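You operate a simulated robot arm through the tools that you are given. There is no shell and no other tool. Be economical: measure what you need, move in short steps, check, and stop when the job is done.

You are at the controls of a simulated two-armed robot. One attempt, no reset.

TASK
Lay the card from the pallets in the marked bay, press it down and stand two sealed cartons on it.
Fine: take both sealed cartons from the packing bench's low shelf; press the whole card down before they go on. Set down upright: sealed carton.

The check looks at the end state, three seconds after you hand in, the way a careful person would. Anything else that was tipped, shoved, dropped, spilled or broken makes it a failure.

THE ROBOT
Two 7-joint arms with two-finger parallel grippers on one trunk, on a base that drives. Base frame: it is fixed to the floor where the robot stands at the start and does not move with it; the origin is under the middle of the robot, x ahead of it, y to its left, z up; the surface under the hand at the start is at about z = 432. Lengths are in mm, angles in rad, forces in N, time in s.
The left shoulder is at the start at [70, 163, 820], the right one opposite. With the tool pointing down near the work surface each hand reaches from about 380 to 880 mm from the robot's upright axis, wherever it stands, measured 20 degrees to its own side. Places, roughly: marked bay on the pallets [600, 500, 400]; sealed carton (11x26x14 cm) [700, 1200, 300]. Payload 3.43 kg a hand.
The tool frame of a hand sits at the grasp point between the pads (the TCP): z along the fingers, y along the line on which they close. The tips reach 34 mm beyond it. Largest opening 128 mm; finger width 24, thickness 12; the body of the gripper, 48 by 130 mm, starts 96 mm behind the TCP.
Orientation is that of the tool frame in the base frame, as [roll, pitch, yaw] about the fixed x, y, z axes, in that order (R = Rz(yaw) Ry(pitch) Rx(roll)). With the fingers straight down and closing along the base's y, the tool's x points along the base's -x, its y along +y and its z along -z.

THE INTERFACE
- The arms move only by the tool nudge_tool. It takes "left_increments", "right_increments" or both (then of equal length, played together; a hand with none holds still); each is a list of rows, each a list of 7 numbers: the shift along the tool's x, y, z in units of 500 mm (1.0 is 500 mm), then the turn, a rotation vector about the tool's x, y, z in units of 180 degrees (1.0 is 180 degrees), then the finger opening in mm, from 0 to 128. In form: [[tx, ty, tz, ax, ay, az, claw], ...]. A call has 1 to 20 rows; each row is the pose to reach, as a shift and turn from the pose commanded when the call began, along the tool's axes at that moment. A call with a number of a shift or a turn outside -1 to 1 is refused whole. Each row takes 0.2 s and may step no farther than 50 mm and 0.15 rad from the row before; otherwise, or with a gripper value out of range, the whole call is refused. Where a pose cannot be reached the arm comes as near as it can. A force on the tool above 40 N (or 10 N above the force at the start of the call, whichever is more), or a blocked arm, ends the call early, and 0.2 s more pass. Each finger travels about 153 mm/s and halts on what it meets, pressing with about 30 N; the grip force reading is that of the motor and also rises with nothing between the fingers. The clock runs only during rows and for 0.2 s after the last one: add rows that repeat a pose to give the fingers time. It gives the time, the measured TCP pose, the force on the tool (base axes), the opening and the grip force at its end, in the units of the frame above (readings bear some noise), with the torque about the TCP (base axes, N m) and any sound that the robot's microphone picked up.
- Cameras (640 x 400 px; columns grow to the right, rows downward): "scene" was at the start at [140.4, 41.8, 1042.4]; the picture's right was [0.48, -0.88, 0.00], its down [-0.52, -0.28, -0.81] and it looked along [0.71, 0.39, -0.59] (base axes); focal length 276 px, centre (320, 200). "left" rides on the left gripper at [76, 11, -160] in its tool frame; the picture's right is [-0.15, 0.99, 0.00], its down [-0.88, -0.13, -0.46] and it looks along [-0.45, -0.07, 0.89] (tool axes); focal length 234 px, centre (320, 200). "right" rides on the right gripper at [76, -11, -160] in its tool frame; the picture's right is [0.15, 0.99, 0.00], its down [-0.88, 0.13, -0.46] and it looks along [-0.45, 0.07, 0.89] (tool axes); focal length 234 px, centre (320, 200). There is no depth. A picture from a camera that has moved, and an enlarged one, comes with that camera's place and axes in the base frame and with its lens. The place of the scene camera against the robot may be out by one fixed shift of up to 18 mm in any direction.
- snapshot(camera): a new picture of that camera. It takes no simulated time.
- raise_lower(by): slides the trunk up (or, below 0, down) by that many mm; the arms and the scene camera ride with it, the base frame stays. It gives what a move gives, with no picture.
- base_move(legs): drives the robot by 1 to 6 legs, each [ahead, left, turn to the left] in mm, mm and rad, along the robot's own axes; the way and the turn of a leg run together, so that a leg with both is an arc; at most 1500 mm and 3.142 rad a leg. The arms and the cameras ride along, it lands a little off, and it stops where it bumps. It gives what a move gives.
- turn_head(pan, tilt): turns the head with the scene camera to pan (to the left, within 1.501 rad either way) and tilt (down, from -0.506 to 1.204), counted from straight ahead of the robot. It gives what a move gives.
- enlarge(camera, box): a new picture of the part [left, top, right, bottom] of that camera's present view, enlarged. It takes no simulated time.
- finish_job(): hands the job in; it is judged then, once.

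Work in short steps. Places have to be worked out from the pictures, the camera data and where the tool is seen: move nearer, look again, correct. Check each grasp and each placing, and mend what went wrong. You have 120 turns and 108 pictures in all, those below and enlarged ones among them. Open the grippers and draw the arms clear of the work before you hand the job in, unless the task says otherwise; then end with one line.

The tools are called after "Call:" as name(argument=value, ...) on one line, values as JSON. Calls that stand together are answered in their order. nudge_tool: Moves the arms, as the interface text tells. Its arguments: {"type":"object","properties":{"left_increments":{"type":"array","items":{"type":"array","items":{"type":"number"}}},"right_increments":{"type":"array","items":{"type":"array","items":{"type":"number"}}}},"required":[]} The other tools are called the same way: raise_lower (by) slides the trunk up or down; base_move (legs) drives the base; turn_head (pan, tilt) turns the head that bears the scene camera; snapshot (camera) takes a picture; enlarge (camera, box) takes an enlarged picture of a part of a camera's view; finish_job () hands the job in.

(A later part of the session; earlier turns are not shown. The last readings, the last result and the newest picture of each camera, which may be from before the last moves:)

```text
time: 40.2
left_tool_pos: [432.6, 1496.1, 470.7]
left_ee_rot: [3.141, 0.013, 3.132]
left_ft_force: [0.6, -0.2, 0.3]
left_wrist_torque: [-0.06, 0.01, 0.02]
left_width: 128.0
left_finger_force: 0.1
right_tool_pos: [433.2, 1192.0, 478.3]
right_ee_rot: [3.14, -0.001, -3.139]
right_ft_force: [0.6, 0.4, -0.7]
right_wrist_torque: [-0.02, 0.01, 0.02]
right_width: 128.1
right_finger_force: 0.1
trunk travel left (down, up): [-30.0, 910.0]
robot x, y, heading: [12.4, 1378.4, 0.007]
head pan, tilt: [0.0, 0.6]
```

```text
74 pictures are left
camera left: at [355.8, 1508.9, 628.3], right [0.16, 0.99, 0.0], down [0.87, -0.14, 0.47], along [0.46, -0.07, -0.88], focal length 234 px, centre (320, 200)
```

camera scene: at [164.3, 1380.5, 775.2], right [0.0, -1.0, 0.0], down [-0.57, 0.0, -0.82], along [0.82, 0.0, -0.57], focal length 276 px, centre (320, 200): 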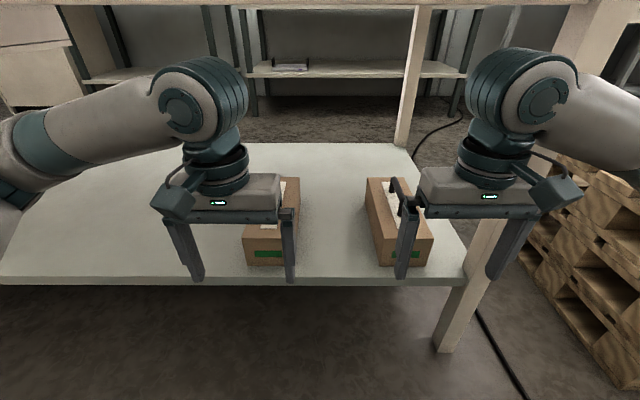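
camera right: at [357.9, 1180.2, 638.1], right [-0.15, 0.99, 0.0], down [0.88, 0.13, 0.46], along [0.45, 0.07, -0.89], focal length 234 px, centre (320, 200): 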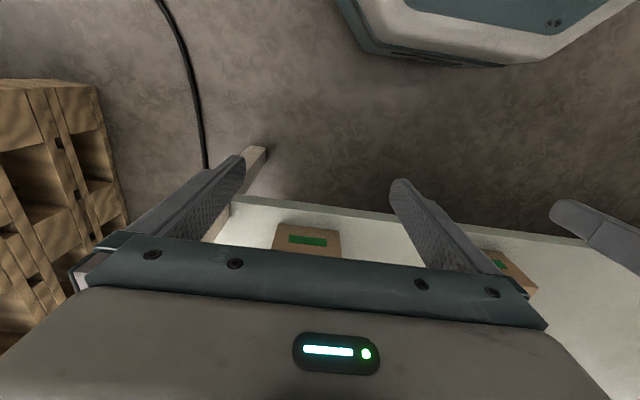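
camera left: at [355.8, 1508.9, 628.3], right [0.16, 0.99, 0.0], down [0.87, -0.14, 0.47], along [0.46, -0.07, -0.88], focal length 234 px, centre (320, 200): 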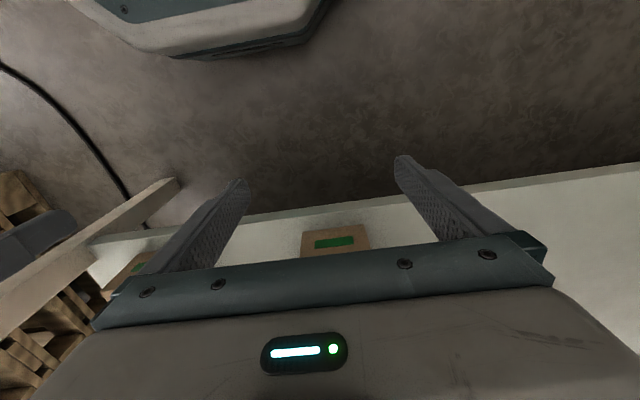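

The right elbow would run into the bench's front leg at (560–600, 1034), whereas the left elbow points away from it. So I'll take both cartons with the left hand, one trip each. Now driving right so the left hand faces the right-hand carton.

Call:
base_move(legs=[[0, -304, 0]])

Call:
snapshot(camera="scene")

Call:
snapshot(camera="left")

```text
time: 42.2
left_tool_pos: [433.1, 1193.7, 470.3]
left_ee_rot: [3.141, 0.014, 3.134]
left_ft_force: [0.8, -0.1, 0.1]
left_wrist_torque: [0.0, -0.02, 0.01]
left_width: 128.3
left_finger_force: 0.1
right_tool_pos: [435.2, 888.0, 477.5]
right_ee_rot: [3.14, -0.001, -3.135]
right_ft_force: [0.8, 0.0, -0.7]
right_wrist_torque: [-0.03, -0.01, -0.04]
right_width: 128.1
right_finger_force: 0.0
trunk travel left (down, up): [-30.0, 910.0]
robot x, y, heading: [16.1, 1075.0, 0.007]
head pan, tilt: [0.0, 0.6]
```

```text
73 pictures are left
camera scene: at [165.9, 1076.6, 775.2], right [0.01, -1.0, 0.0], down [-0.57, 0.0, -0.82], along [0.82, 0.0, -0.57], focal length 276 px, centre (320, 200)
```

scene: 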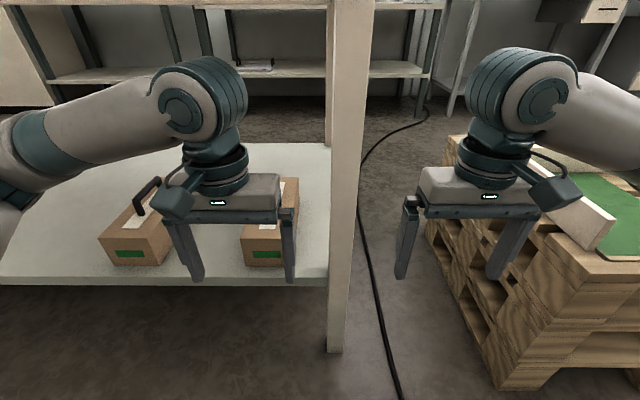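

```text
72 pictures are left
camera left: at [357.3, 1205.7, 628.3], right [0.15, 0.99, 0.0], down [0.87, -0.14, 0.47], along [0.46, -0.07, -0.88], focal length 234 px, centre (320, 200)
```

left: 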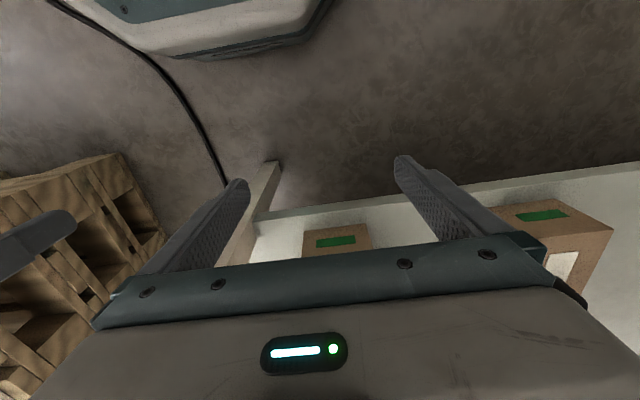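

The left hand is lined up at y≈1194. I'll advance to x≈600 at TCP z≈450 with fingers open to straddle the handle, then look.

Call:
nudge_tool(left_increments=[[-0.08, 0, 0.02, 0, 0, 0, 128], [-0.16, 0, 0.04, 0, 0, 0, 128], [-0.24, 0, 0.04, 0, 0, 0, 128], [-0.32, 0, 0.04, 0, 0, 0, 128], [-0.34, 0, 0.04, 0, 0, 0, 128]])

Call:
snapshot(camera="left")

Call:
snapshot(camera="scene")

```text
time: 43.5
left_tool_pos: [603.7, 1194.6, 450.6]
left_ee_rot: [3.141, 0.013, 3.133]
left_ft_force: [-0.4, 0.3, 0.0]
left_wrist_torque: [0.01, -0.01, 0.0]
left_width: 127.9
left_finger_force: 0.0
right_tool_pos: [434.5, 889.8, 479.1]
right_ee_rot: [-3.141, 0.001, -3.135]
right_ft_force: [0.1, -0.6, -0.2]
right_wrist_torque: [0.05, 0.0, 0.0]
right_width: 128.1
right_finger_force: 0.0
trunk travel left (down, up): [-30.0, 910.0]
robot x, y, heading: [16.5, 1074.3, 0.005]
head pan, tilt: [0.0, 0.6]
```

```text
71 pictures are left
camera left: at [528.0, 1206.9, 609.2], right [0.15, 0.99, 0.0], down [0.87, -0.14, 0.47], along [0.46, -0.07, -0.88], focal length 234 px, centre (320, 200)
```

left: 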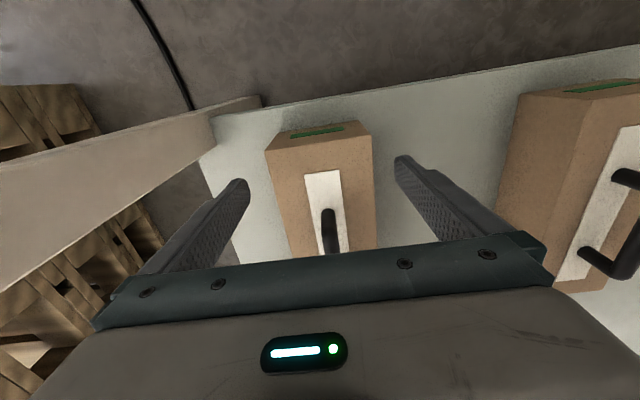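

```text
70 pictures are left
camera scene: at [166.0, 1076.5, 775.2], right [0.01, -1.0, 0.0], down [-0.57, 0.0, -0.82], along [0.82, 0.0, -0.57], focal length 276 px, centre (320, 200)
```

scene: 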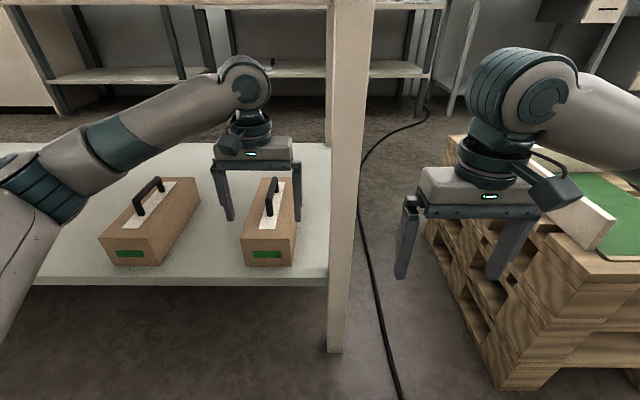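

The box top is z≈372 and its front x≈588, so the handle spans x≈662–768 at y≈1195. I'll advance to x≈716, then lower to z≈428 and look.

Call:
nudge_tool(left_increments=[[-0.08, 0.001, 0, 0, 0, 0, 128], [-0.16, 0.001, 0, 0, 0, 0, 128], [-0.225, 0.001, 0, 0, 0, 0, 128], [-0.225, 0.001, 0.03, 0, 0, 0, 90], [-0.225, 0.001, 0.045, 0, 0, 0, 60], [-0.225, 0.001, 0.045, 0, 0, 0, 60]])

Call:
snapshot(camera="left")

Call:
enlarge(camera="scene", box=[160, 40, 340, 290])

```text
time: 44.9
left_tool_pos: [717.3, 1193.7, 432.0]
left_ee_rot: [3.141, 0.012, 3.132]
left_ft_force: [-0.1, -0.6, -0.4]
left_wrist_torque: [-0.02, 0.0, -0.01]
left_width: 59.9
left_finger_force: 0.0
right_tool_pos: [433.2, 887.4, 478.4]
right_ee_rot: [3.14, -0.001, -3.134]
right_ft_force: [-1.2, 0.6, 0.2]
right_wrist_torque: [0.01, 0.0, 0.04]
right_width: 128.2
right_finger_force: 0.1
trunk travel left (down, up): [-30.0, 910.0]
robot x, y, heading: [10.1, 1074.1, 0.005]
head pan, tilt: [0.0, 0.6]
```

```text
69 pictures are left
camera left: at [639.8, 1205.6, 589.8], right [0.15, 0.99, 0.0], down [0.87, -0.14, 0.47], along [0.46, -0.07, -0.88], focal length 234 px, centre (320, 200)
```

left: 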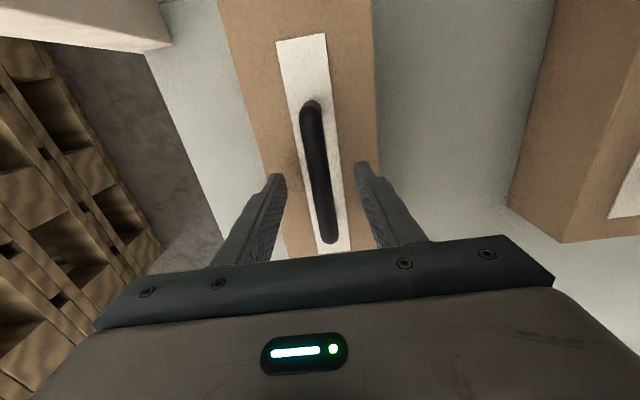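

```text
1.60 times, centred on (250, 165) of scene
camera zoom: at [166.0, 1076.5, 775.2], right [0.01, -1.0, 0.0], down [-0.57, 0.0, -0.82], along [0.82, 0.0, -0.57], focal length 441 px, centre (432, 256)
```

zoom: 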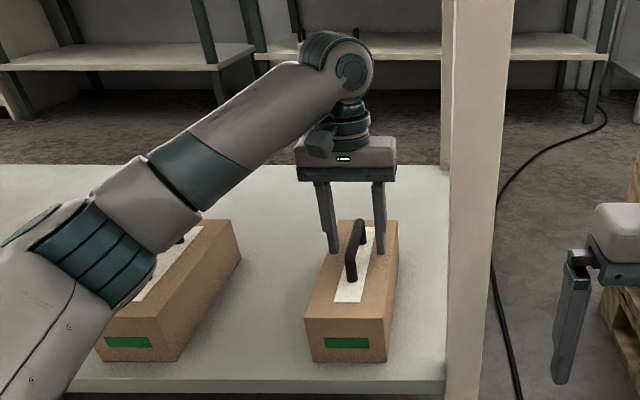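

The bar centre is at about (712, 1194), between the fingers. I'll lower 8 mm, shift 4 mm back, and close.

Call:
nudge_tool(left_increments=[[0.008, 0, 0.016, 0, 0, 0, 60], [0.008, 0, 0.016, 0, 0, 0, 40], [0.008, 0, 0.016, 0, 0, 0, 20], [0.008, 0, 0.016, 0, 0, 0, 0], [0.008, 0, 0.016, 0, 0, 0, 0], [0.008, 0, 0.016, 0, 0, 0, 0]])

Call:
snapshot(camera="left")

Call:
enlarge(camera="scene", box=[260, 100, 340, 220])

```text
time: 46.2
left_tool_pos: [713.5, 1194.6, 423.4]
left_ee_rot: [-3.141, 0.012, 3.132]
left_ft_force: [0.4, 0.8, 0.1]
left_wrist_torque: [0.0, -0.09, 0.04]
left_width: 15.4
left_finger_force: 29.5
right_tool_pos: [435.7, 888.1, 478.6]
right_ee_rot: [-3.141, 0.001, -3.137]
right_ft_force: [0.6, -0.4, 0.5]
right_wrist_torque: [0.0, -0.01, 0.0]
right_width: 128.0
right_finger_force: 0.1
trunk travel left (down, up): [-30.0, 910.0]
robot x, y, heading: [12.7, 1075.5, 0.003]
head pan, tilt: [0.0, 0.6]
```

```text
67 pictures are left
camera left: at [635.9, 1206.1, 581.6], right [0.15, 0.99, 0.0], down [0.87, -0.14, 0.47], along [0.46, -0.07, -0.88], focal length 234 px, centre (320, 200)
```

left: 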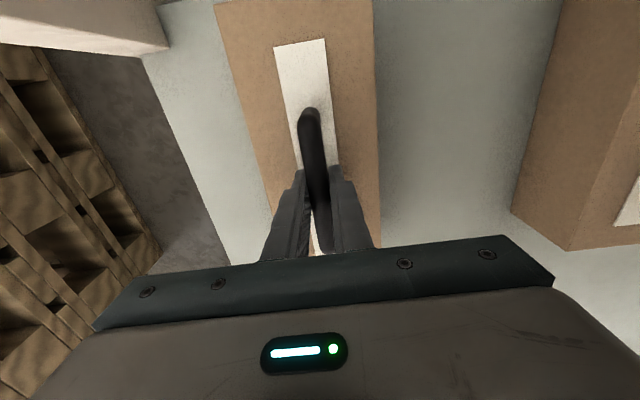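

```text
3.33 times, centred on (300, 160) of scene
camera zoom: at [166.1, 1076.6, 775.1], right [0.01, -1.0, 0.0], down [-0.57, 0.0, -0.82], along [0.82, 0.0, -0.57], focal length 919 px, centre (387, 333)
```

zoom: 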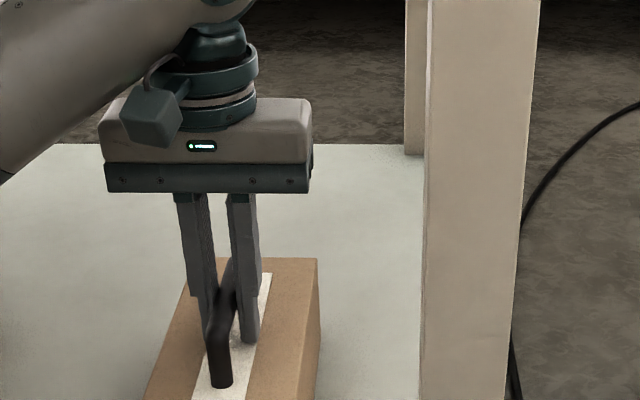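

The bar is gripped at 15.4 mm. I'll lift 20 mm and check the load.

Call:
nudge_tool(left_increments=[[0, 0, -0.01, 0, 0, 0, 0], [0, 0, -0.02, 0, 0, 0, 0], [0, 0, -0.03, 0, 0, 0, 0], [0, 0, -0.04, 0, 0, 0, 0], [0, 0, -0.04, 0, 0, 0, 0]])

Call:
snapshot(camera="left")

Call:
snapshot(camera="scene")

```text
time: 47.5
left_tool_pos: [711.7, 1192.8, 441.6]
left_ee_rot: [3.141, 0.012, 3.133]
left_ft_force: [-0.5, 0.3, -4.8]
left_wrist_torque: [0.01, 0.01, -0.02]
left_width: 15.4
left_finger_force: 29.8
right_tool_pos: [435.2, 888.7, 477.9]
right_ee_rot: [3.141, 0.002, -3.135]
right_ft_force: [0.3, 0.2, 0.3]
right_wrist_torque: [0.0, 0.01, -0.03]
right_width: 127.9
right_finger_force: 0.0
trunk travel left (down, up): [-30.0, 910.0]
robot x, y, heading: [16.7, 1077.0, 0.004]
head pan, tilt: [0.0, 0.6]
```

```text
65 pictures are left
camera left: at [635.6, 1204.8, 600.7], right [0.15, 0.99, 0.0], down [0.87, -0.14, 0.47], along [0.46, -0.07, -0.88], focal length 234 px, centre (320, 200)
```

left: 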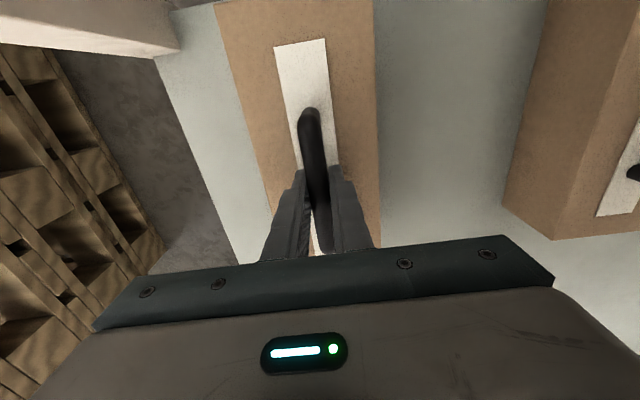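

```text
64 pictures are left
camera scene: at [166.3, 1076.6, 775.1], right [0.01, -1.0, 0.0], down [-0.57, 0.0, -0.82], along [0.82, 0.0, -0.57], focal length 276 px, centre (320, 200)
```

scene: 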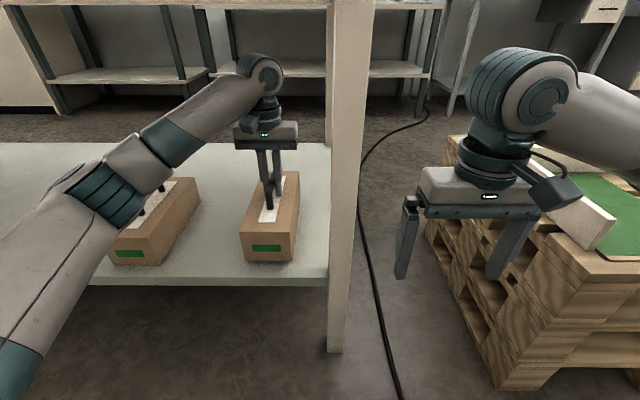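

The carton is up cleanly (~0.5 kg). I'll retrace straight back out from the shelf.

Call:
nudge_tool(left_increments=[[0.06, 0, 0, 0, 0, 0, 0], [0.12, 0, 0, 0, 0, 0, 0], [0.18, 0, 0, 0, 0, 0, 0], [0.24, 0, 0, 0, 0, 0, 0], [0.3, 0, 0, 0, 0, 0, 0], [0.36, 0, 0, 0, 0, 0, 0], [0.42, 0, -0.01, 0, 0, 0, 0], [0.48, 0, -0.02, 0, 0, 0, 0], [0.54, 0, -0.04, 0, 0, 0, 0], [0.58, 0, -0.05, 0, 0, 0, 0]])

Call:
snapshot(camera="scene")

```text
time: 49.6
left_tool_pos: [423.0, 1194.9, 464.7]
left_ee_rot: [-3.141, 0.013, 3.134]
left_ft_force: [-0.2, 0.5, -3.9]
left_wrist_torque: [0.0, 0.0, 0.01]
left_width: 15.4
left_finger_force: 30.0
right_tool_pos: [434.6, 888.4, 477.2]
right_ee_rot: [3.14, 0.0, -3.137]
right_ft_force: [-0.4, -0.9, -0.1]
right_wrist_torque: [-0.01, 0.04, -0.01]
right_width: 128.0
right_finger_force: 0.1
trunk travel left (down, up): [-30.0, 910.0]
robot x, y, heading: [14.7, 1078.1, 0.009]
head pan, tilt: [0.0, 0.6]
```

```text
63 pictures are left
camera scene: at [166.1, 1076.6, 775.1], right [0.01, -1.0, 0.0], down [-0.57, 0.0, -0.82], along [0.82, 0.0, -0.57], focal length 276 px, centre (320, 200)
```

scene: 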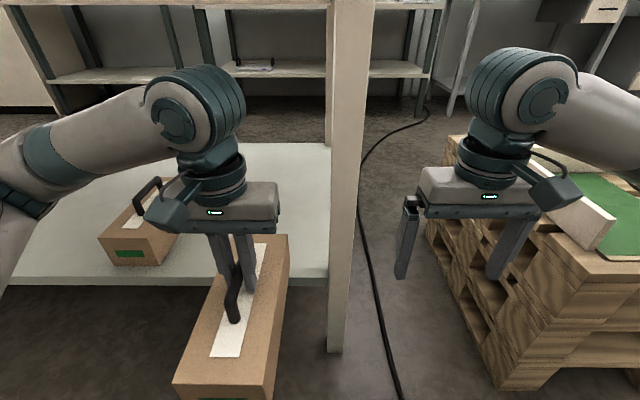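

Carton is out. I'll back away, raise the trunk 200, and drive right to stand in front of the bay.

Call:
base_move(legs=[[-170, 0, 0]])

Call:
raise_lower(by=190)

Call:
base_move(legs=[[0, -687, -0.008]])

Call:
turn_head(pan=0.25, tilt=0.7)

Call:
snapshot(camera="scene")

Call:
snapshot(camera="left")

```text
time: 51.1
left_tool_pos: [249.2, 1192.4, 464.7]
left_ee_rot: [3.14, 0.012, 3.133]
left_ft_force: [0.0, 0.9, -4.4]
left_wrist_torque: [-0.01, -0.06, -0.02]
left_width: 15.6
left_finger_force: 30.2
right_tool_pos: [261.8, 886.0, 477.6]
right_ee_rot: [3.141, 0.0, -3.139]
right_ft_force: [0.0, 0.1, 1.0]
right_wrist_torque: [-0.02, 0.05, -0.03]
right_width: 128.0
right_finger_force: 0.2
trunk travel left (down, up): [-30.0, 910.0]
robot x, y, heading: [-160.4, 1075.5, 0.005]
head pan, tilt: [0.0, 0.6]
```

```text
time: 53.2
left_tool_pos: [249.6, 1193.0, 654.5]
left_ee_rot: [3.14, 0.01, 3.132]
left_ft_force: [-0.2, 0.2, -4.5]
left_wrist_torque: [-0.02, 0.01, -0.03]
left_width: 15.6
left_finger_force: 30.3
right_tool_pos: [260.3, 886.1, 668.8]
right_ee_rot: [3.14, 0.001, -3.138]
right_ft_force: [0.6, 0.4, 0.3]
right_wrist_torque: [0.01, -0.02, 0.0]
right_width: 128.1
right_finger_force: 0.2
trunk travel left (down, up): [-220.0, 720.0]
robot x, y, heading: [-159.0, 1077.3, 0.003]
head pan, tilt: [0.0, 0.6]
```

```text
time: 57.0
left_tool_pos: [249.0, 499.1, 655.1]
left_ee_rot: [3.141, 0.012, 3.119]
left_ft_force: [0.5, 0.4, -4.1]
left_wrist_torque: [0.0, -0.05, 0.0]
left_width: 15.7
left_finger_force: 30.1
right_tool_pos: [257.2, 191.6, 668.1]
right_ee_rot: [3.139, 0.0, 3.132]
right_ft_force: [0.5, -0.1, 0.5]
right_wrist_torque: [-0.02, -0.02, 0.01]
right_width: 128.0
right_finger_force: 0.0
trunk travel left (down, up): [-220.0, 720.0]
robot x, y, heading: [-157.2, 386.4, -0.008]
head pan, tilt: [0.0, 0.6]
```

```text
time: 57.8
left_tool_pos: [249.7, 497.6, 654.5]
left_ee_rot: [-3.141, 0.013, 3.119]
left_ft_force: [0.7, -0.7, -5.1]
left_wrist_torque: [0.01, -0.01, 0.05]
left_width: 15.7
left_finger_force: 30.3
right_tool_pos: [257.1, 192.7, 669.1]
right_ee_rot: [3.14, -0.001, 3.131]
right_ft_force: [0.0, 0.5, 0.6]
right_wrist_torque: [-0.04, -0.03, -0.01]
right_width: 127.8
right_finger_force: 0.1
trunk travel left (down, up): [-220.0, 720.0]
robot x, y, heading: [-160.4, 384.9, -0.007]
head pan, tilt: [0.25, 0.7]
```

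```text
62 pictures are left
camera scene: at [-14.6, 405.5, 956.6], right [0.24, -0.97, 0.0], down [-0.63, -0.15, -0.76], along [0.74, 0.18, -0.64], focal length 276 px, centre (320, 200)
```

scene: 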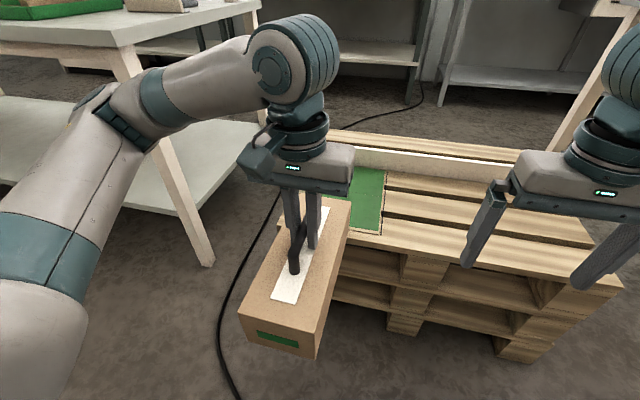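

```text
61 pictures are left
camera left: at [173.1, 511.8, 812.9], right [0.17, 0.99, 0.0], down [0.87, -0.15, 0.47], along [0.46, -0.08, -0.89], focal length 234 px, centre (320, 200)
```

left: 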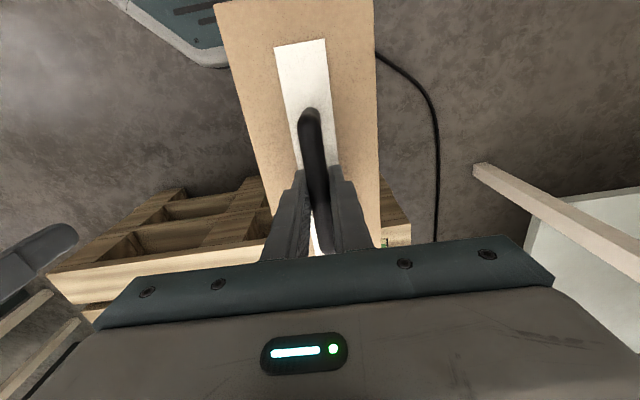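

The carton is aligned with the hand and centred within a millimetre. I'll drive ahead 160 with a tiny heading fix.

Call:
base_move(legs=[[160, 0, 0.007]])

```text
time: 59.2
left_tool_pos: [411.3, 501.8, 654.6]
left_ee_rot: [-3.14, 0.01, 3.125]
left_ft_force: [0.0, 0.4, -4.4]
left_wrist_torque: [0.03, 0.02, 0.0]
left_width: 15.3
left_finger_force: 30.1
right_tool_pos: [419.9, 193.5, 667.7]
right_ee_rot: [3.141, 0.0, 3.14]
right_ft_force: [-0.5, -0.4, -0.1]
right_wrist_torque: [-0.01, -0.01, -0.01]
right_width: 128.2
right_finger_force: 0.0
trunk travel left (down, up): [-220.0, 720.0]
robot x, y, heading: [1.6, 382.5, -0.005]
head pan, tilt: [0.25, 0.7]
```

Moving the hand over the left slot (TCP target about 633, 541.5), still high, with a yaw trim.

Call:
nudge_tool(left_increments=[[-0.09, 0.018, 0, 0, 0, -0.001, 0], [-0.18, 0.036, 0, 0, 0, -0.002, 0], [-0.27, 0.054, 0, 0, 0, -0.003, 0], [-0.36, 0.07, 0, 0, 0, -0.004, 0], [-0.443, 0.087, 0, 0, 0, -0.0053, 0], [-0.443, 0.087, 0, 0, 0, -0.0053, 0]])

Call:
turn_head(pan=0.2, tilt=0.6)

Call:
snapshot(camera="scene")

Call:
snapshot(camera="left")

```text
time: 60.6
left_tool_pos: [631.3, 538.4, 658.0]
left_ee_rot: [-3.141, 0.01, -3.141]
left_ft_force: [-0.9, -0.1, -4.5]
left_wrist_torque: [-0.02, 0.04, 0.0]
left_width: 15.5
left_finger_force: 30.2
right_tool_pos: [420.7, 194.2, 667.4]
right_ee_rot: [-3.141, -0.001, 3.139]
right_ft_force: [0.3, 0.6, 0.5]
right_wrist_torque: [0.0, -0.01, 0.02]
right_width: 128.1
right_finger_force: 0.0
trunk travel left (down, up): [-220.0, 720.0]
robot x, y, heading: [-0.6, 385.9, -0.002]
head pan, tilt: [0.25, 0.7]
```

```text
time: 61.3
left_tool_pos: [631.9, 539.8, 658.6]
left_ee_rot: [-3.142, 0.009, -3.14]
left_ft_force: [-0.5, 0.2, -5.0]
left_wrist_torque: [0.01, 0.02, -0.02]
left_width: 15.5
left_finger_force: 29.8
right_tool_pos: [420.8, 195.2, 667.0]
right_ee_rot: [3.141, -0.001, 3.14]
right_ft_force: [-0.2, -1.0, -0.1]
right_wrist_torque: [0.0, 0.03, 0.03]
right_width: 128.0
right_finger_force: 0.1
trunk travel left (down, up): [-220.0, 720.0]
robot x, y, heading: [-3.7, 388.2, -0.004]
head pan, tilt: [0.201, 0.6]
```

```text
60 pictures are left
camera scene: at [151.2, 402.3, 965.1], right [0.2, -0.98, 0.0], down [-0.55, -0.11, -0.82], along [0.81, 0.16, -0.57], focal length 276 px, centre (320, 200)
```

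scene: 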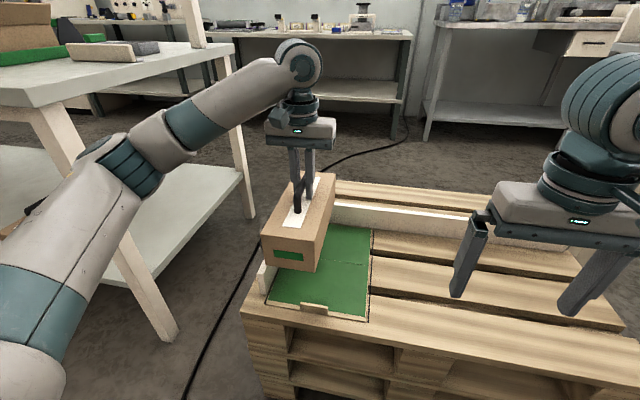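

```text
59 pictures are left
camera left: at [554.1, 550.2, 816.7], right [0.15, 0.99, 0.0], down [0.88, -0.13, 0.47], along [0.46, -0.07, -0.89], focal length 234 px, centre (320, 200)
```

left: 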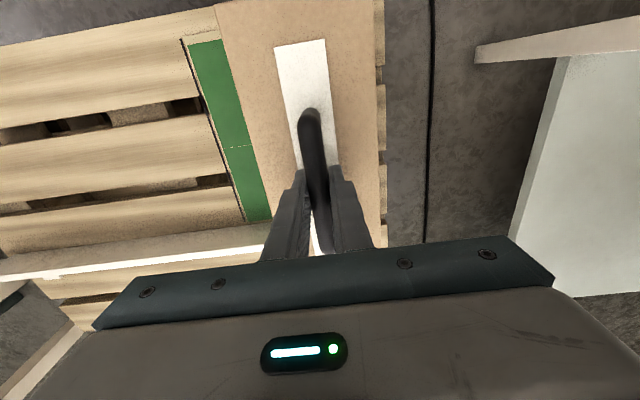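

Aligned over the left slot. I'll descend to TCP z≈600 first and check the clearance to the fence.

Call:
nudge_tool(left_increments=[[-0.003, 0.004, 0.04, 0, 0, 0, 0], [-0.003, 0.004, 0.08, 0, 0, 0, 0], [-0.003, 0.004, 0.114, 0, 0, 0, 0], [-0.003, 0.004, 0.114, 0, 0, 0, 0]])

Call:
enlarge(camera="scene", box=[220, 160, 400, 330])

Call:
snapshot(camera="left")

```text
time: 62.3
left_tool_pos: [634.0, 542.0, 599.3]
left_ee_rot: [3.141, 0.011, -3.141]
left_ft_force: [0.7, -0.2, -4.5]
left_wrist_torque: [-0.01, 0.0, -0.01]
left_width: 15.4
left_finger_force: 30.1
right_tool_pos: [420.1, 194.3, 667.8]
right_ee_rot: [3.141, 0.0, 3.14]
right_ft_force: [-0.7, 0.0, 0.7]
right_wrist_torque: [0.0, -0.02, 0.03]
right_width: 127.9
right_finger_force: 0.0
trunk travel left (down, up): [-220.0, 720.0]
robot x, y, heading: [1.9, 382.1, -0.003]
head pan, tilt: [0.201, 0.6]
```

```text
2.35 times, centred on (310, 245) of scene
camera zoom: at [151.2, 402.3, 965.2], right [0.2, -0.98, 0.0], down [-0.55, -0.11, -0.82], along [0.81, 0.16, -0.57], focal length 649 px, centre (344, 94)
```

zoom: 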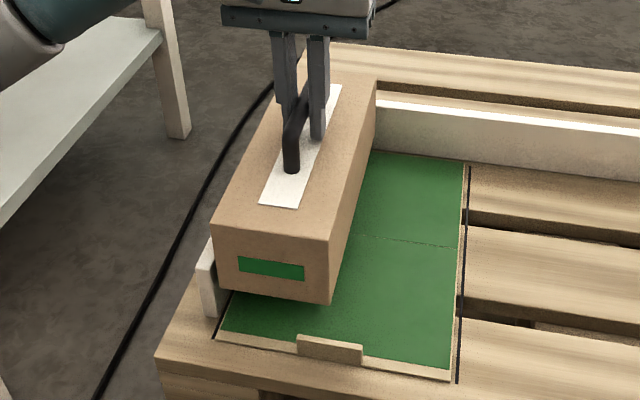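

```text
57 pictures are left
camera left: at [557.5, 553.4, 758.0], right [0.15, 0.99, 0.0], down [0.88, -0.13, 0.47], along [0.46, -0.07, -0.89], focal length 234 px, centre (320, 200)
```

left: 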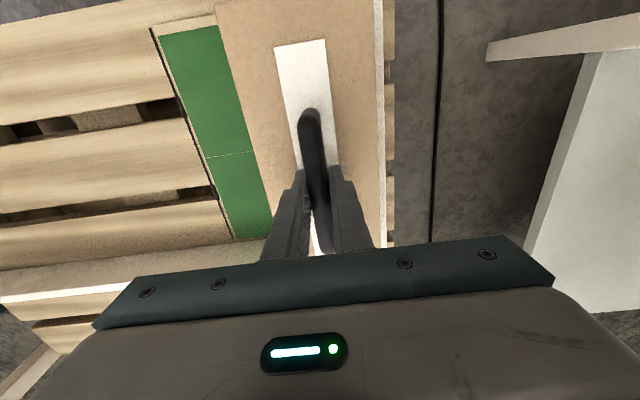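

No contact with the fence, and the carton is level. I'll lower gently to 583 and read the force.

Call:
nudge_tool(left_increments=[[0, -0.002, 0.01, 0, 0, 0, 0], [0, -0.002, 0.016, 0, 0, 0, 0], [0, -0.002, 0.022, 0, 0, 0, 0], [0, -0.002, 0.028, 0, 0, 0, 0], [0, -0.002, 0.033, 0, 0, 0, 0]])

Call:
enlarge(camera="scene", box=[220, 160, 400, 330])

```text
time: 63.5
left_tool_pos: [635.1, 541.6, 583.9]
left_ee_rot: [-3.142, 0.012, -3.14]
left_ft_force: [-0.3, 0.1, -4.2]
left_wrist_torque: [0.02, 0.02, 0.02]
left_width: 15.4
left_finger_force: 30.1
right_tool_pos: [421.2, 194.6, 668.5]
right_ee_rot: [3.141, 0.0, 3.139]
right_ft_force: [0.5, 0.4, 0.5]
right_wrist_torque: [-0.02, 0.02, 0.02]
right_width: 128.2
right_finger_force: 0.1
trunk travel left (down, up): [-220.0, 720.0]
robot x, y, heading: [0.3, 380.1, -0.003]
head pan, tilt: [0.201, 0.6]
```

```text
2.35 times, centred on (310, 245) of scene
camera zoom: at [151.2, 402.3, 965.1], right [0.2, -0.98, 0.0], down [-0.55, -0.11, -0.82], along [0.81, 0.16, -0.57], focal length 649 px, centre (344, 94)
```

zoom: 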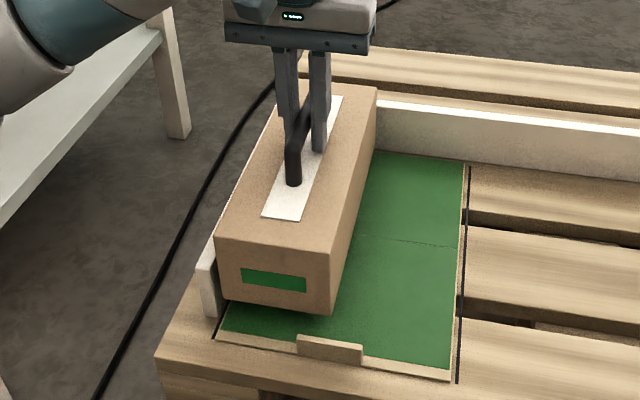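

Still hanging free. I'll lower further in small steps until contact.

Call:
nudge_tool(left_increments=[[0, 0, 0.005, 0, 0, 0, 0], [0, 0, 0.01, 0, 0, 0, 0], [0, 0, 0.014, 0, 0, 0, 0], [0, 0, 0.017, 0, 0, 0, 0]])

Call:
enlarge(camera="scene", box=[220, 160, 400, 330])

```text
time: 64.5
left_tool_pos: [636.2, 541.6, 574.6]
left_ee_rot: [-3.139, 0.011, -3.14]
left_ft_force: [-0.1, 0.2, -5.2]
left_wrist_torque: [-0.01, -0.01, -0.03]
left_width: 15.3
left_finger_force: 30.1
right_tool_pos: [419.9, 194.5, 668.5]
right_ee_rot: [-3.141, 0.0, 3.14]
right_ft_force: [0.9, 0.0, 0.6]
right_wrist_torque: [0.01, -0.01, 0.02]
right_width: 127.9
right_finger_force: 0.1
trunk travel left (down, up): [-220.0, 720.0]
robot x, y, heading: [0.6, 383.4, -0.005]
head pan, tilt: [0.201, 0.6]
```

```text
2.35 times, centred on (310, 245) of scene
camera zoom: at [151.2, 402.3, 965.1], right [0.2, -0.98, 0.0], down [-0.55, -0.11, -0.82], along [0.81, 0.16, -0.57], focal length 649 px, centre (344, 94)
```

zoom: 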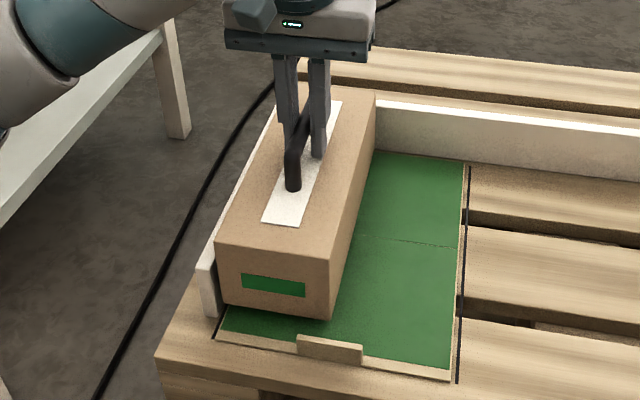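

Still free at 574.6. I'll continue in 2 mm steps.

Call:
nudge_tool(left_increments=[[0.002, 0, 0.004, 0, 0, 0, 0], [0.003, 0, 0.008, 0, 0, 0, 0], [0.004, 0, 0.012, 0, 0, 0, 0], [0.004, 0, 0.014, 0, 0, 0, 0]])

```text
time: 65.5
left_tool_pos: [633.2, 542.6, 568.1]
left_ee_rot: [-3.141, 0.009, -3.139]
left_ft_force: [-0.4, -0.4, -4.0]
left_wrist_torque: [0.01, -0.01, 0.0]
left_width: 15.5
left_finger_force: 29.9
right_tool_pos: [421.0, 194.3, 667.9]
right_ee_rot: [-3.14, -0.001, 3.138]
right_ft_force: [-0.4, 0.9, -0.4]
right_wrist_torque: [0.0, 0.02, -0.02]
right_width: 128.0
right_finger_force: 0.1
trunk travel left (down, up): [-220.0, 720.0]
robot x, y, heading: [0.0, 385.4, 0.005]
head pan, tilt: [0.201, 0.6]
```

Call:
nudge_tool(left_increments=[[0, -0.001, 0.003, 0, 0, 0, 0], [0, -0.002, 0.006, 0, 0, 0, 0], [0, -0.002, 0.009, 0, 0, 0, 0], [0, -0.002, 0.012, 0, 0, 0, 0]])

Call:
enlarge(camera="scene", box=[220, 200, 360, 330])

```text
time: 66.5
left_tool_pos: [634.5, 540.3, 562.2]
left_ee_rot: [-3.141, 0.013, -3.14]
left_ft_force: [-0.9, -0.7, -4.0]
left_wrist_torque: [-0.02, 0.01, -0.01]
left_width: 15.3
left_finger_force: 29.2
right_tool_pos: [420.2, 194.0, 667.7]
right_ee_rot: [3.141, -0.001, 3.14]
right_ft_force: [0.1, -0.1, 0.0]
right_wrist_torque: [-0.01, 0.0, 0.02]
right_width: 127.8
right_finger_force: 0.0
trunk travel left (down, up): [-220.0, 720.0]
robot x, y, heading: [-1.8, 384.6, -0.001]
head pan, tilt: [0.201, 0.6]
```

```text
3.08 times, centred on (290, 265) of scene
camera zoom: at [151.2, 402.3, 965.1], right [0.2, -0.98, 0.0], down [-0.55, -0.11, -0.82], along [0.81, 0.16, -0.57], focal length 849 px, centre (412, 0)
```

zoom: 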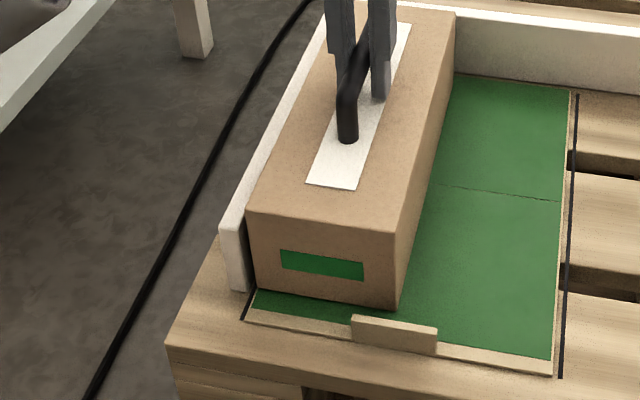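

Almost down. Continuing in 1.5 mm steps.

Call:
nudge_tool(left_increments=[[-0.0, 0.001, 0.003, 0, 0, 0, 0], [0, 0.001, 0.006, 0, 0, 0, 0], [0, 0.001, 0.009, 0, 0, 0, 0], [0, 0.001, 0.012, 0, 0, 0, 0], [0, 0.001, 0.015, 0, 0, 0, 0]])

Call:
enlarge(camera="scene", box=[220, 200, 360, 330])

```text
time: 67.7
left_tool_pos: [634.0, 541.6, 559.4]
left_ee_rot: [-3.141, 0.018, -3.138]
left_ft_force: [-1.6, 3.9, 23.8]
left_wrist_torque: [0.01, 0.25, -0.05]
left_width: 15.5
left_finger_force: 30.0
right_tool_pos: [418.9, 195.0, 670.5]
right_ee_rot: [3.141, 0.003, 3.14]
right_ft_force: [0.4, 0.1, -1.3]
right_wrist_torque: [0.03, 0.0, 0.01]
right_width: 128.0
right_finger_force: 0.0
trunk travel left (down, up): [-220.0, 720.0]
robot x, y, heading: [-0.2, 383.2, -0.0]
head pan, tilt: [0.201, 0.6]
```

```text
3.08 times, centred on (290, 265) of scene
camera zoom: at [148.9, 402.0, 965.9], right [0.2, -0.98, 0.0], down [-0.55, -0.11, -0.83], along [0.81, 0.16, -0.56], focal length 849 px, centre (412, 0)
```

zoom: 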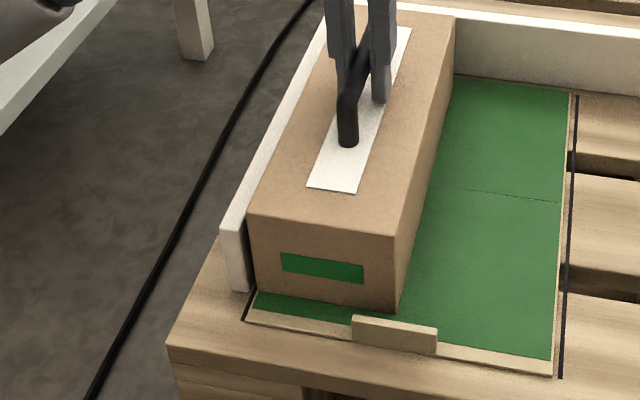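

Contact made (24 N up), with the carton seated inside the card's left edge. I'll relieve the press, open, and rise.

Call:
nudge_tool(left_increments=[[0, 0, -0.006, 0, 0, 0, 0], [0, 0, -0.007, 0, 0, 0, 8], [0, 0, -0.007, 0, 0, 0, 22], [0, 0, -0.007, 0, 0, 0, 36], [0, 0, -0.007, 0, 0, 0, 40], [0, 0, -0.06, 0, 0, 0, 40], [0, 0, -0.15, 0, 0, 0, 40], [0, 0, -0.22, 0, 0, 0, 40]])

Call:
enlarge(camera="scene", box=[220, 160, 400, 330])

Call:
snapshot(camera="left")

```text
time: 69.5
left_tool_pos: [634.2, 538.3, 667.7]
left_ee_rot: [3.14, 0.012, -3.141]
left_ft_force: [0.1, 0.4, -0.3]
left_wrist_torque: [-0.03, 0.03, -0.02]
left_width: 39.8
left_finger_force: 0.0
right_tool_pos: [418.2, 194.8, 668.5]
right_ee_rot: [3.14, 0.001, 3.141]
right_ft_force: [-0.3, -0.1, -0.2]
right_wrist_torque: [-0.02, -0.01, 0.0]
right_width: 127.7
right_finger_force: 0.1
trunk travel left (down, up): [-220.0, 720.0]
robot x, y, heading: [0.8, 386.3, -0.008]
head pan, tilt: [0.201, 0.6]
```

```text
2.35 times, centred on (310, 245) of scene
camera zoom: at [150.5, 402.1, 965.2], right [0.2, -0.98, 0.0], down [-0.55, -0.11, -0.83], along [0.81, 0.16, -0.56], focal length 649 px, centre (344, 94)
```

zoom: 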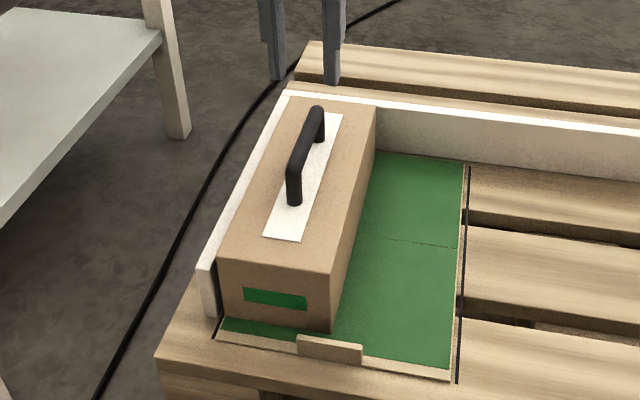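

```text
51 pictures are left
camera left: at [556.0, 550.3, 825.3], right [0.14, 0.99, 0.0], down [0.88, -0.13, 0.47], along [0.46, -0.07, -0.88], focal length 234 px, centre (320, 200)
```

left: 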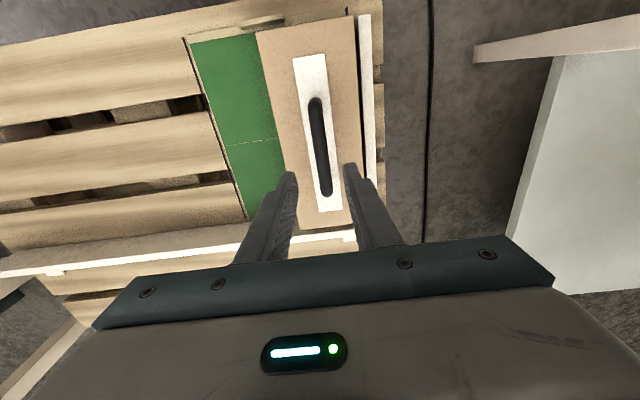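

First carton stands well in place. I'll retract the hand, back off, and drive to the second carton.

Call:
nudge_tool(left_increments=[[0.09, -0.015, 0, 0, 0, 0, 60], [0.18, -0.03, 0, 0, 0, 0, 90], [0.27, -0.045, 0, 0, 0, 0, 128], [0.36, -0.06, 0, 0, 0, 0, 128], [0.42, -0.07, 0, 0, 0, 0, 128]])

Call:
base_move(legs=[[-160, 0, 0.004], [0, 992, 0]])

Call:
raise_lower(by=-190)

Call:
turn_head(pan=0.0, tilt=0.6)

Call:
snapshot(camera="scene")

```text
time: 70.7
left_tool_pos: [422.5, 505.3, 663.2]
left_ee_rot: [3.141, 0.012, 3.141]
left_ft_force: [-0.1, -0.1, 0.1]
left_wrist_torque: [0.01, 0.0, -0.03]
left_width: 128.1
left_finger_force: 0.1
right_tool_pos: [420.7, 193.7, 666.8]
right_ee_rot: [3.14, 0.003, 3.14]
right_ft_force: [0.4, 0.0, 0.7]
right_wrist_torque: [0.01, -0.01, 0.0]
right_width: 128.0
right_finger_force: 0.0
trunk travel left (down, up): [-220.0, 720.0]
robot x, y, heading: [0.1, 382.8, -0.004]
head pan, tilt: [0.201, 0.6]
```

```text
time: 76.9
left_tool_pos: [243.8, 1521.2, 662.1]
left_ee_rot: [3.142, 0.012, -3.115]
left_ft_force: [0.1, -0.1, -0.6]
left_wrist_torque: [0.0, 0.02, 0.01]
left_width: 128.1
left_finger_force: 0.1
right_tool_pos: [248.5, 1210.4, 667.2]
right_ee_rot: [3.141, -0.001, -3.12]
right_ft_force: [0.5, 0.9, 0.0]
right_wrist_torque: [0.02, 0.01, 0.01]
right_width: 128.1
right_finger_force: 0.0
trunk travel left (down, up): [-220.0, 720.0]
robot x, y, heading: [-172.5, 1387.0, 0.023]
head pan, tilt: [0.201, 0.6]
```

```text
time: 79.0
left_tool_pos: [245.5, 1522.3, 473.4]
left_ee_rot: [3.141, 0.014, -3.116]
left_ft_force: [0.1, -0.6, 0.4]
left_wrist_torque: [-0.01, 0.01, -0.03]
left_width: 128.1
left_finger_force: 0.2
right_tool_pos: [248.1, 1211.2, 478.7]
right_ee_rot: [-3.141, 0.002, -3.119]
right_ft_force: [0.2, -0.5, 0.3]
right_wrist_torque: [-0.02, -0.03, 0.0]
right_width: 127.9
right_finger_force: 0.1
trunk travel left (down, up): [-30.0, 910.0]
robot x, y, heading: [-178.7, 1390.8, 0.025]
head pan, tilt: [0.201, 0.6]
```

```text
time: 79.7
left_tool_pos: [245.1, 1520.9, 473.3]
left_ee_rot: [-3.141, 0.012, -3.114]
left_ft_force: [0.1, 0.6, -0.1]
left_wrist_torque: [-0.04, 0.01, -0.02]
left_width: 128.0
left_finger_force: 0.1
right_tool_pos: [248.2, 1209.8, 477.7]
right_ee_rot: [3.142, 0.0, -3.12]
right_ft_force: [0.5, -0.8, -0.6]
right_wrist_torque: [0.0, 0.01, -0.02]
right_width: 127.9
right_finger_force: 0.0
trunk travel left (down, up): [-30.0, 910.0]
robot x, y, heading: [-173.6, 1395.8, 0.022]
head pan, tilt: [0.0, 0.6]
```

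```text
50 pictures are left
camera scene: at [-23.6, 1393.8, 775.2], right [0.02, -1.0, 0.0], down [-0.56, -0.01, -0.82], along [0.82, 0.02, -0.57], focal length 276 px, centre (320, 200)
```

scene: 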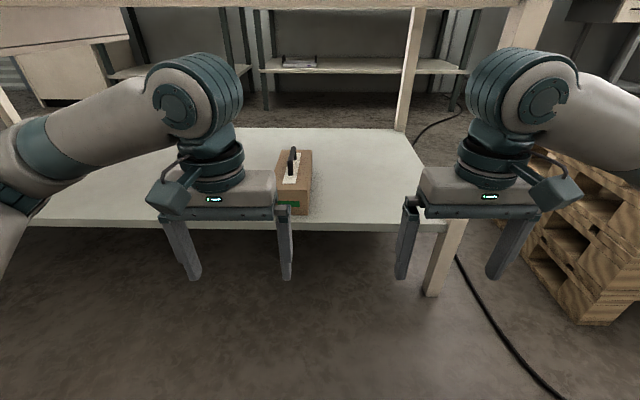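

Square up and drive ahead.

Call:
base_move(legs=[[0, -15, -0.023], [180, 0, 0]])

Call:
snapshot(camera="left")

```text
time: 81.6
left_tool_pos: [427.6, 1496.9, 473.3]
left_ee_rot: [3.14, 0.011, -3.137]
left_ft_force: [0.5, -0.2, 0.6]
left_wrist_torque: [0.01, 0.02, 0.01]
left_width: 127.8
left_finger_force: 0.1
right_tool_pos: [425.8, 1187.5, 478.1]
right_ee_rot: [3.141, -0.001, -3.139]
right_ft_force: [0.0, -0.5, 0.5]
right_wrist_torque: [0.02, -0.01, -0.03]
right_width: 127.9
right_finger_force: 0.1
trunk travel left (down, up): [-30.0, 910.0]
robot x, y, heading: [7.0, 1375.0, -0.002]
head pan, tilt: [0.0, 0.6]
```

```text
49 pictures are left
camera left: at [351.4, 1508.6, 631.1], right [0.14, 0.99, 0.0], down [0.88, -0.13, 0.47], along [0.46, -0.06, -0.88], focal length 234 px, centre (320, 200)
```

left: 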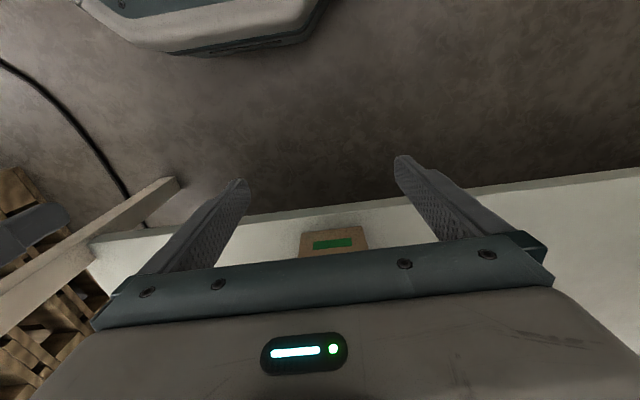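

Lined up as before. I advance to x≈620 at z≈450 and look.

Call:
nudge_tool(left_increments=[[-0.08, 0, 0.02, 0, 0, 0, 128], [-0.16, 0, 0.046, 0, 0, 0, 128], [-0.24, 0, 0.046, 0, 0, 0, 128], [-0.32, 0, 0.046, 0, 0, 0, 128], [-0.38, 0, 0.046, 0, 0, 0, 128]])

Call:
snapshot(camera="left")

```text
time: 82.8
left_tool_pos: [620.7, 1498.7, 450.0]
left_ee_rot: [3.14, 0.012, -3.138]
left_ft_force: [0.0, 0.1, 0.4]
left_wrist_torque: [-0.01, 0.0, -0.02]
left_width: 127.9
left_finger_force: 0.1
right_tool_pos: [424.8, 1187.1, 478.7]
right_ee_rot: [3.142, -0.001, -3.141]
right_ft_force: [-0.9, 0.0, 0.7]
right_wrist_torque: [0.01, -0.04, -0.02]
right_width: 127.8
right_finger_force: 0.0
trunk travel left (down, up): [-30.0, 910.0]
robot x, y, heading: [5.7, 1374.8, 0.003]
head pan, tilt: [0.0, 0.6]
```

```text
48 pictures are left
camera left: at [543.2, 1510.2, 608.6], right [0.14, 0.99, 0.0], down [0.88, -0.13, 0.47], along [0.46, -0.06, -0.88], focal length 234 px, centre (320, 200)
```

left: 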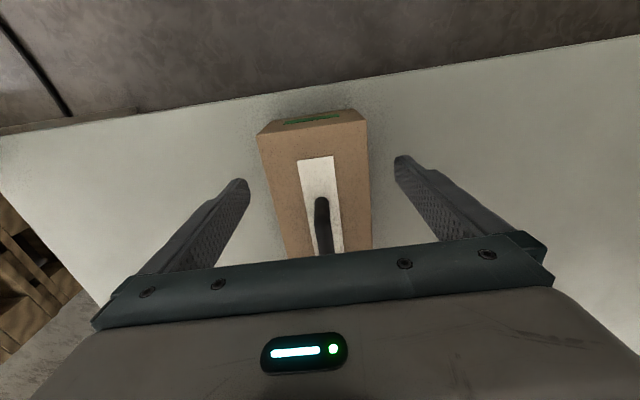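

Same geometry: the handle centre is at about x≈715, y≈1496. I'll advance, then lower to ~432.

Call:
nudge_tool(left_increments=[[-0.08, -0.003, 0, 0, 0, 0, 128], [-0.16, -0.006, 0, 0, 0, 0, 128], [-0.188, -0.006, 0, 0, 0, 0, 128], [-0.188, -0.006, 0.025, 0, 0, 0, 90], [-0.188, -0.006, 0.04, 0, 0, 0, 60], [-0.188, -0.006, 0.04, 0, 0, 0, 60]])

Call:
snapshot(camera="left")

```text
time: 84.2
left_tool_pos: [713.4, 1496.1, 432.8]
left_ee_rot: [-3.141, 0.014, -3.137]
left_ft_force: [-0.2, -0.1, -0.4]
left_wrist_torque: [0.0, -0.03, -0.03]
left_width: 60.0
left_finger_force: 0.0
right_tool_pos: [425.7, 1187.6, 478.4]
right_ee_rot: [-3.141, 0.0, -3.139]
right_ft_force: [-0.2, -0.3, 0.9]
right_wrist_torque: [-0.02, -0.02, -0.01]
right_width: 128.0
right_finger_force: 0.1
trunk travel left (down, up): [-30.0, 910.0]
robot x, y, heading: [2.6, 1376.3, 0.005]
head pan, tilt: [0.0, 0.6]
```

```text
47 pictures are left
camera left: at [636.3, 1507.5, 591.2], right [0.14, 0.99, 0.0], down [0.88, -0.13, 0.47], along [0.46, -0.06, -0.88], focal length 234 px, centre (320, 200)
```

left: 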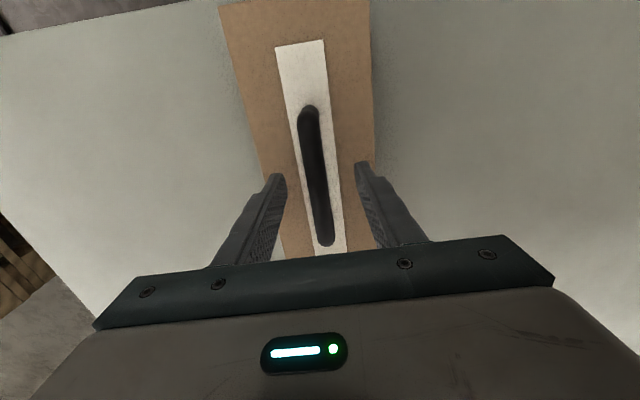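

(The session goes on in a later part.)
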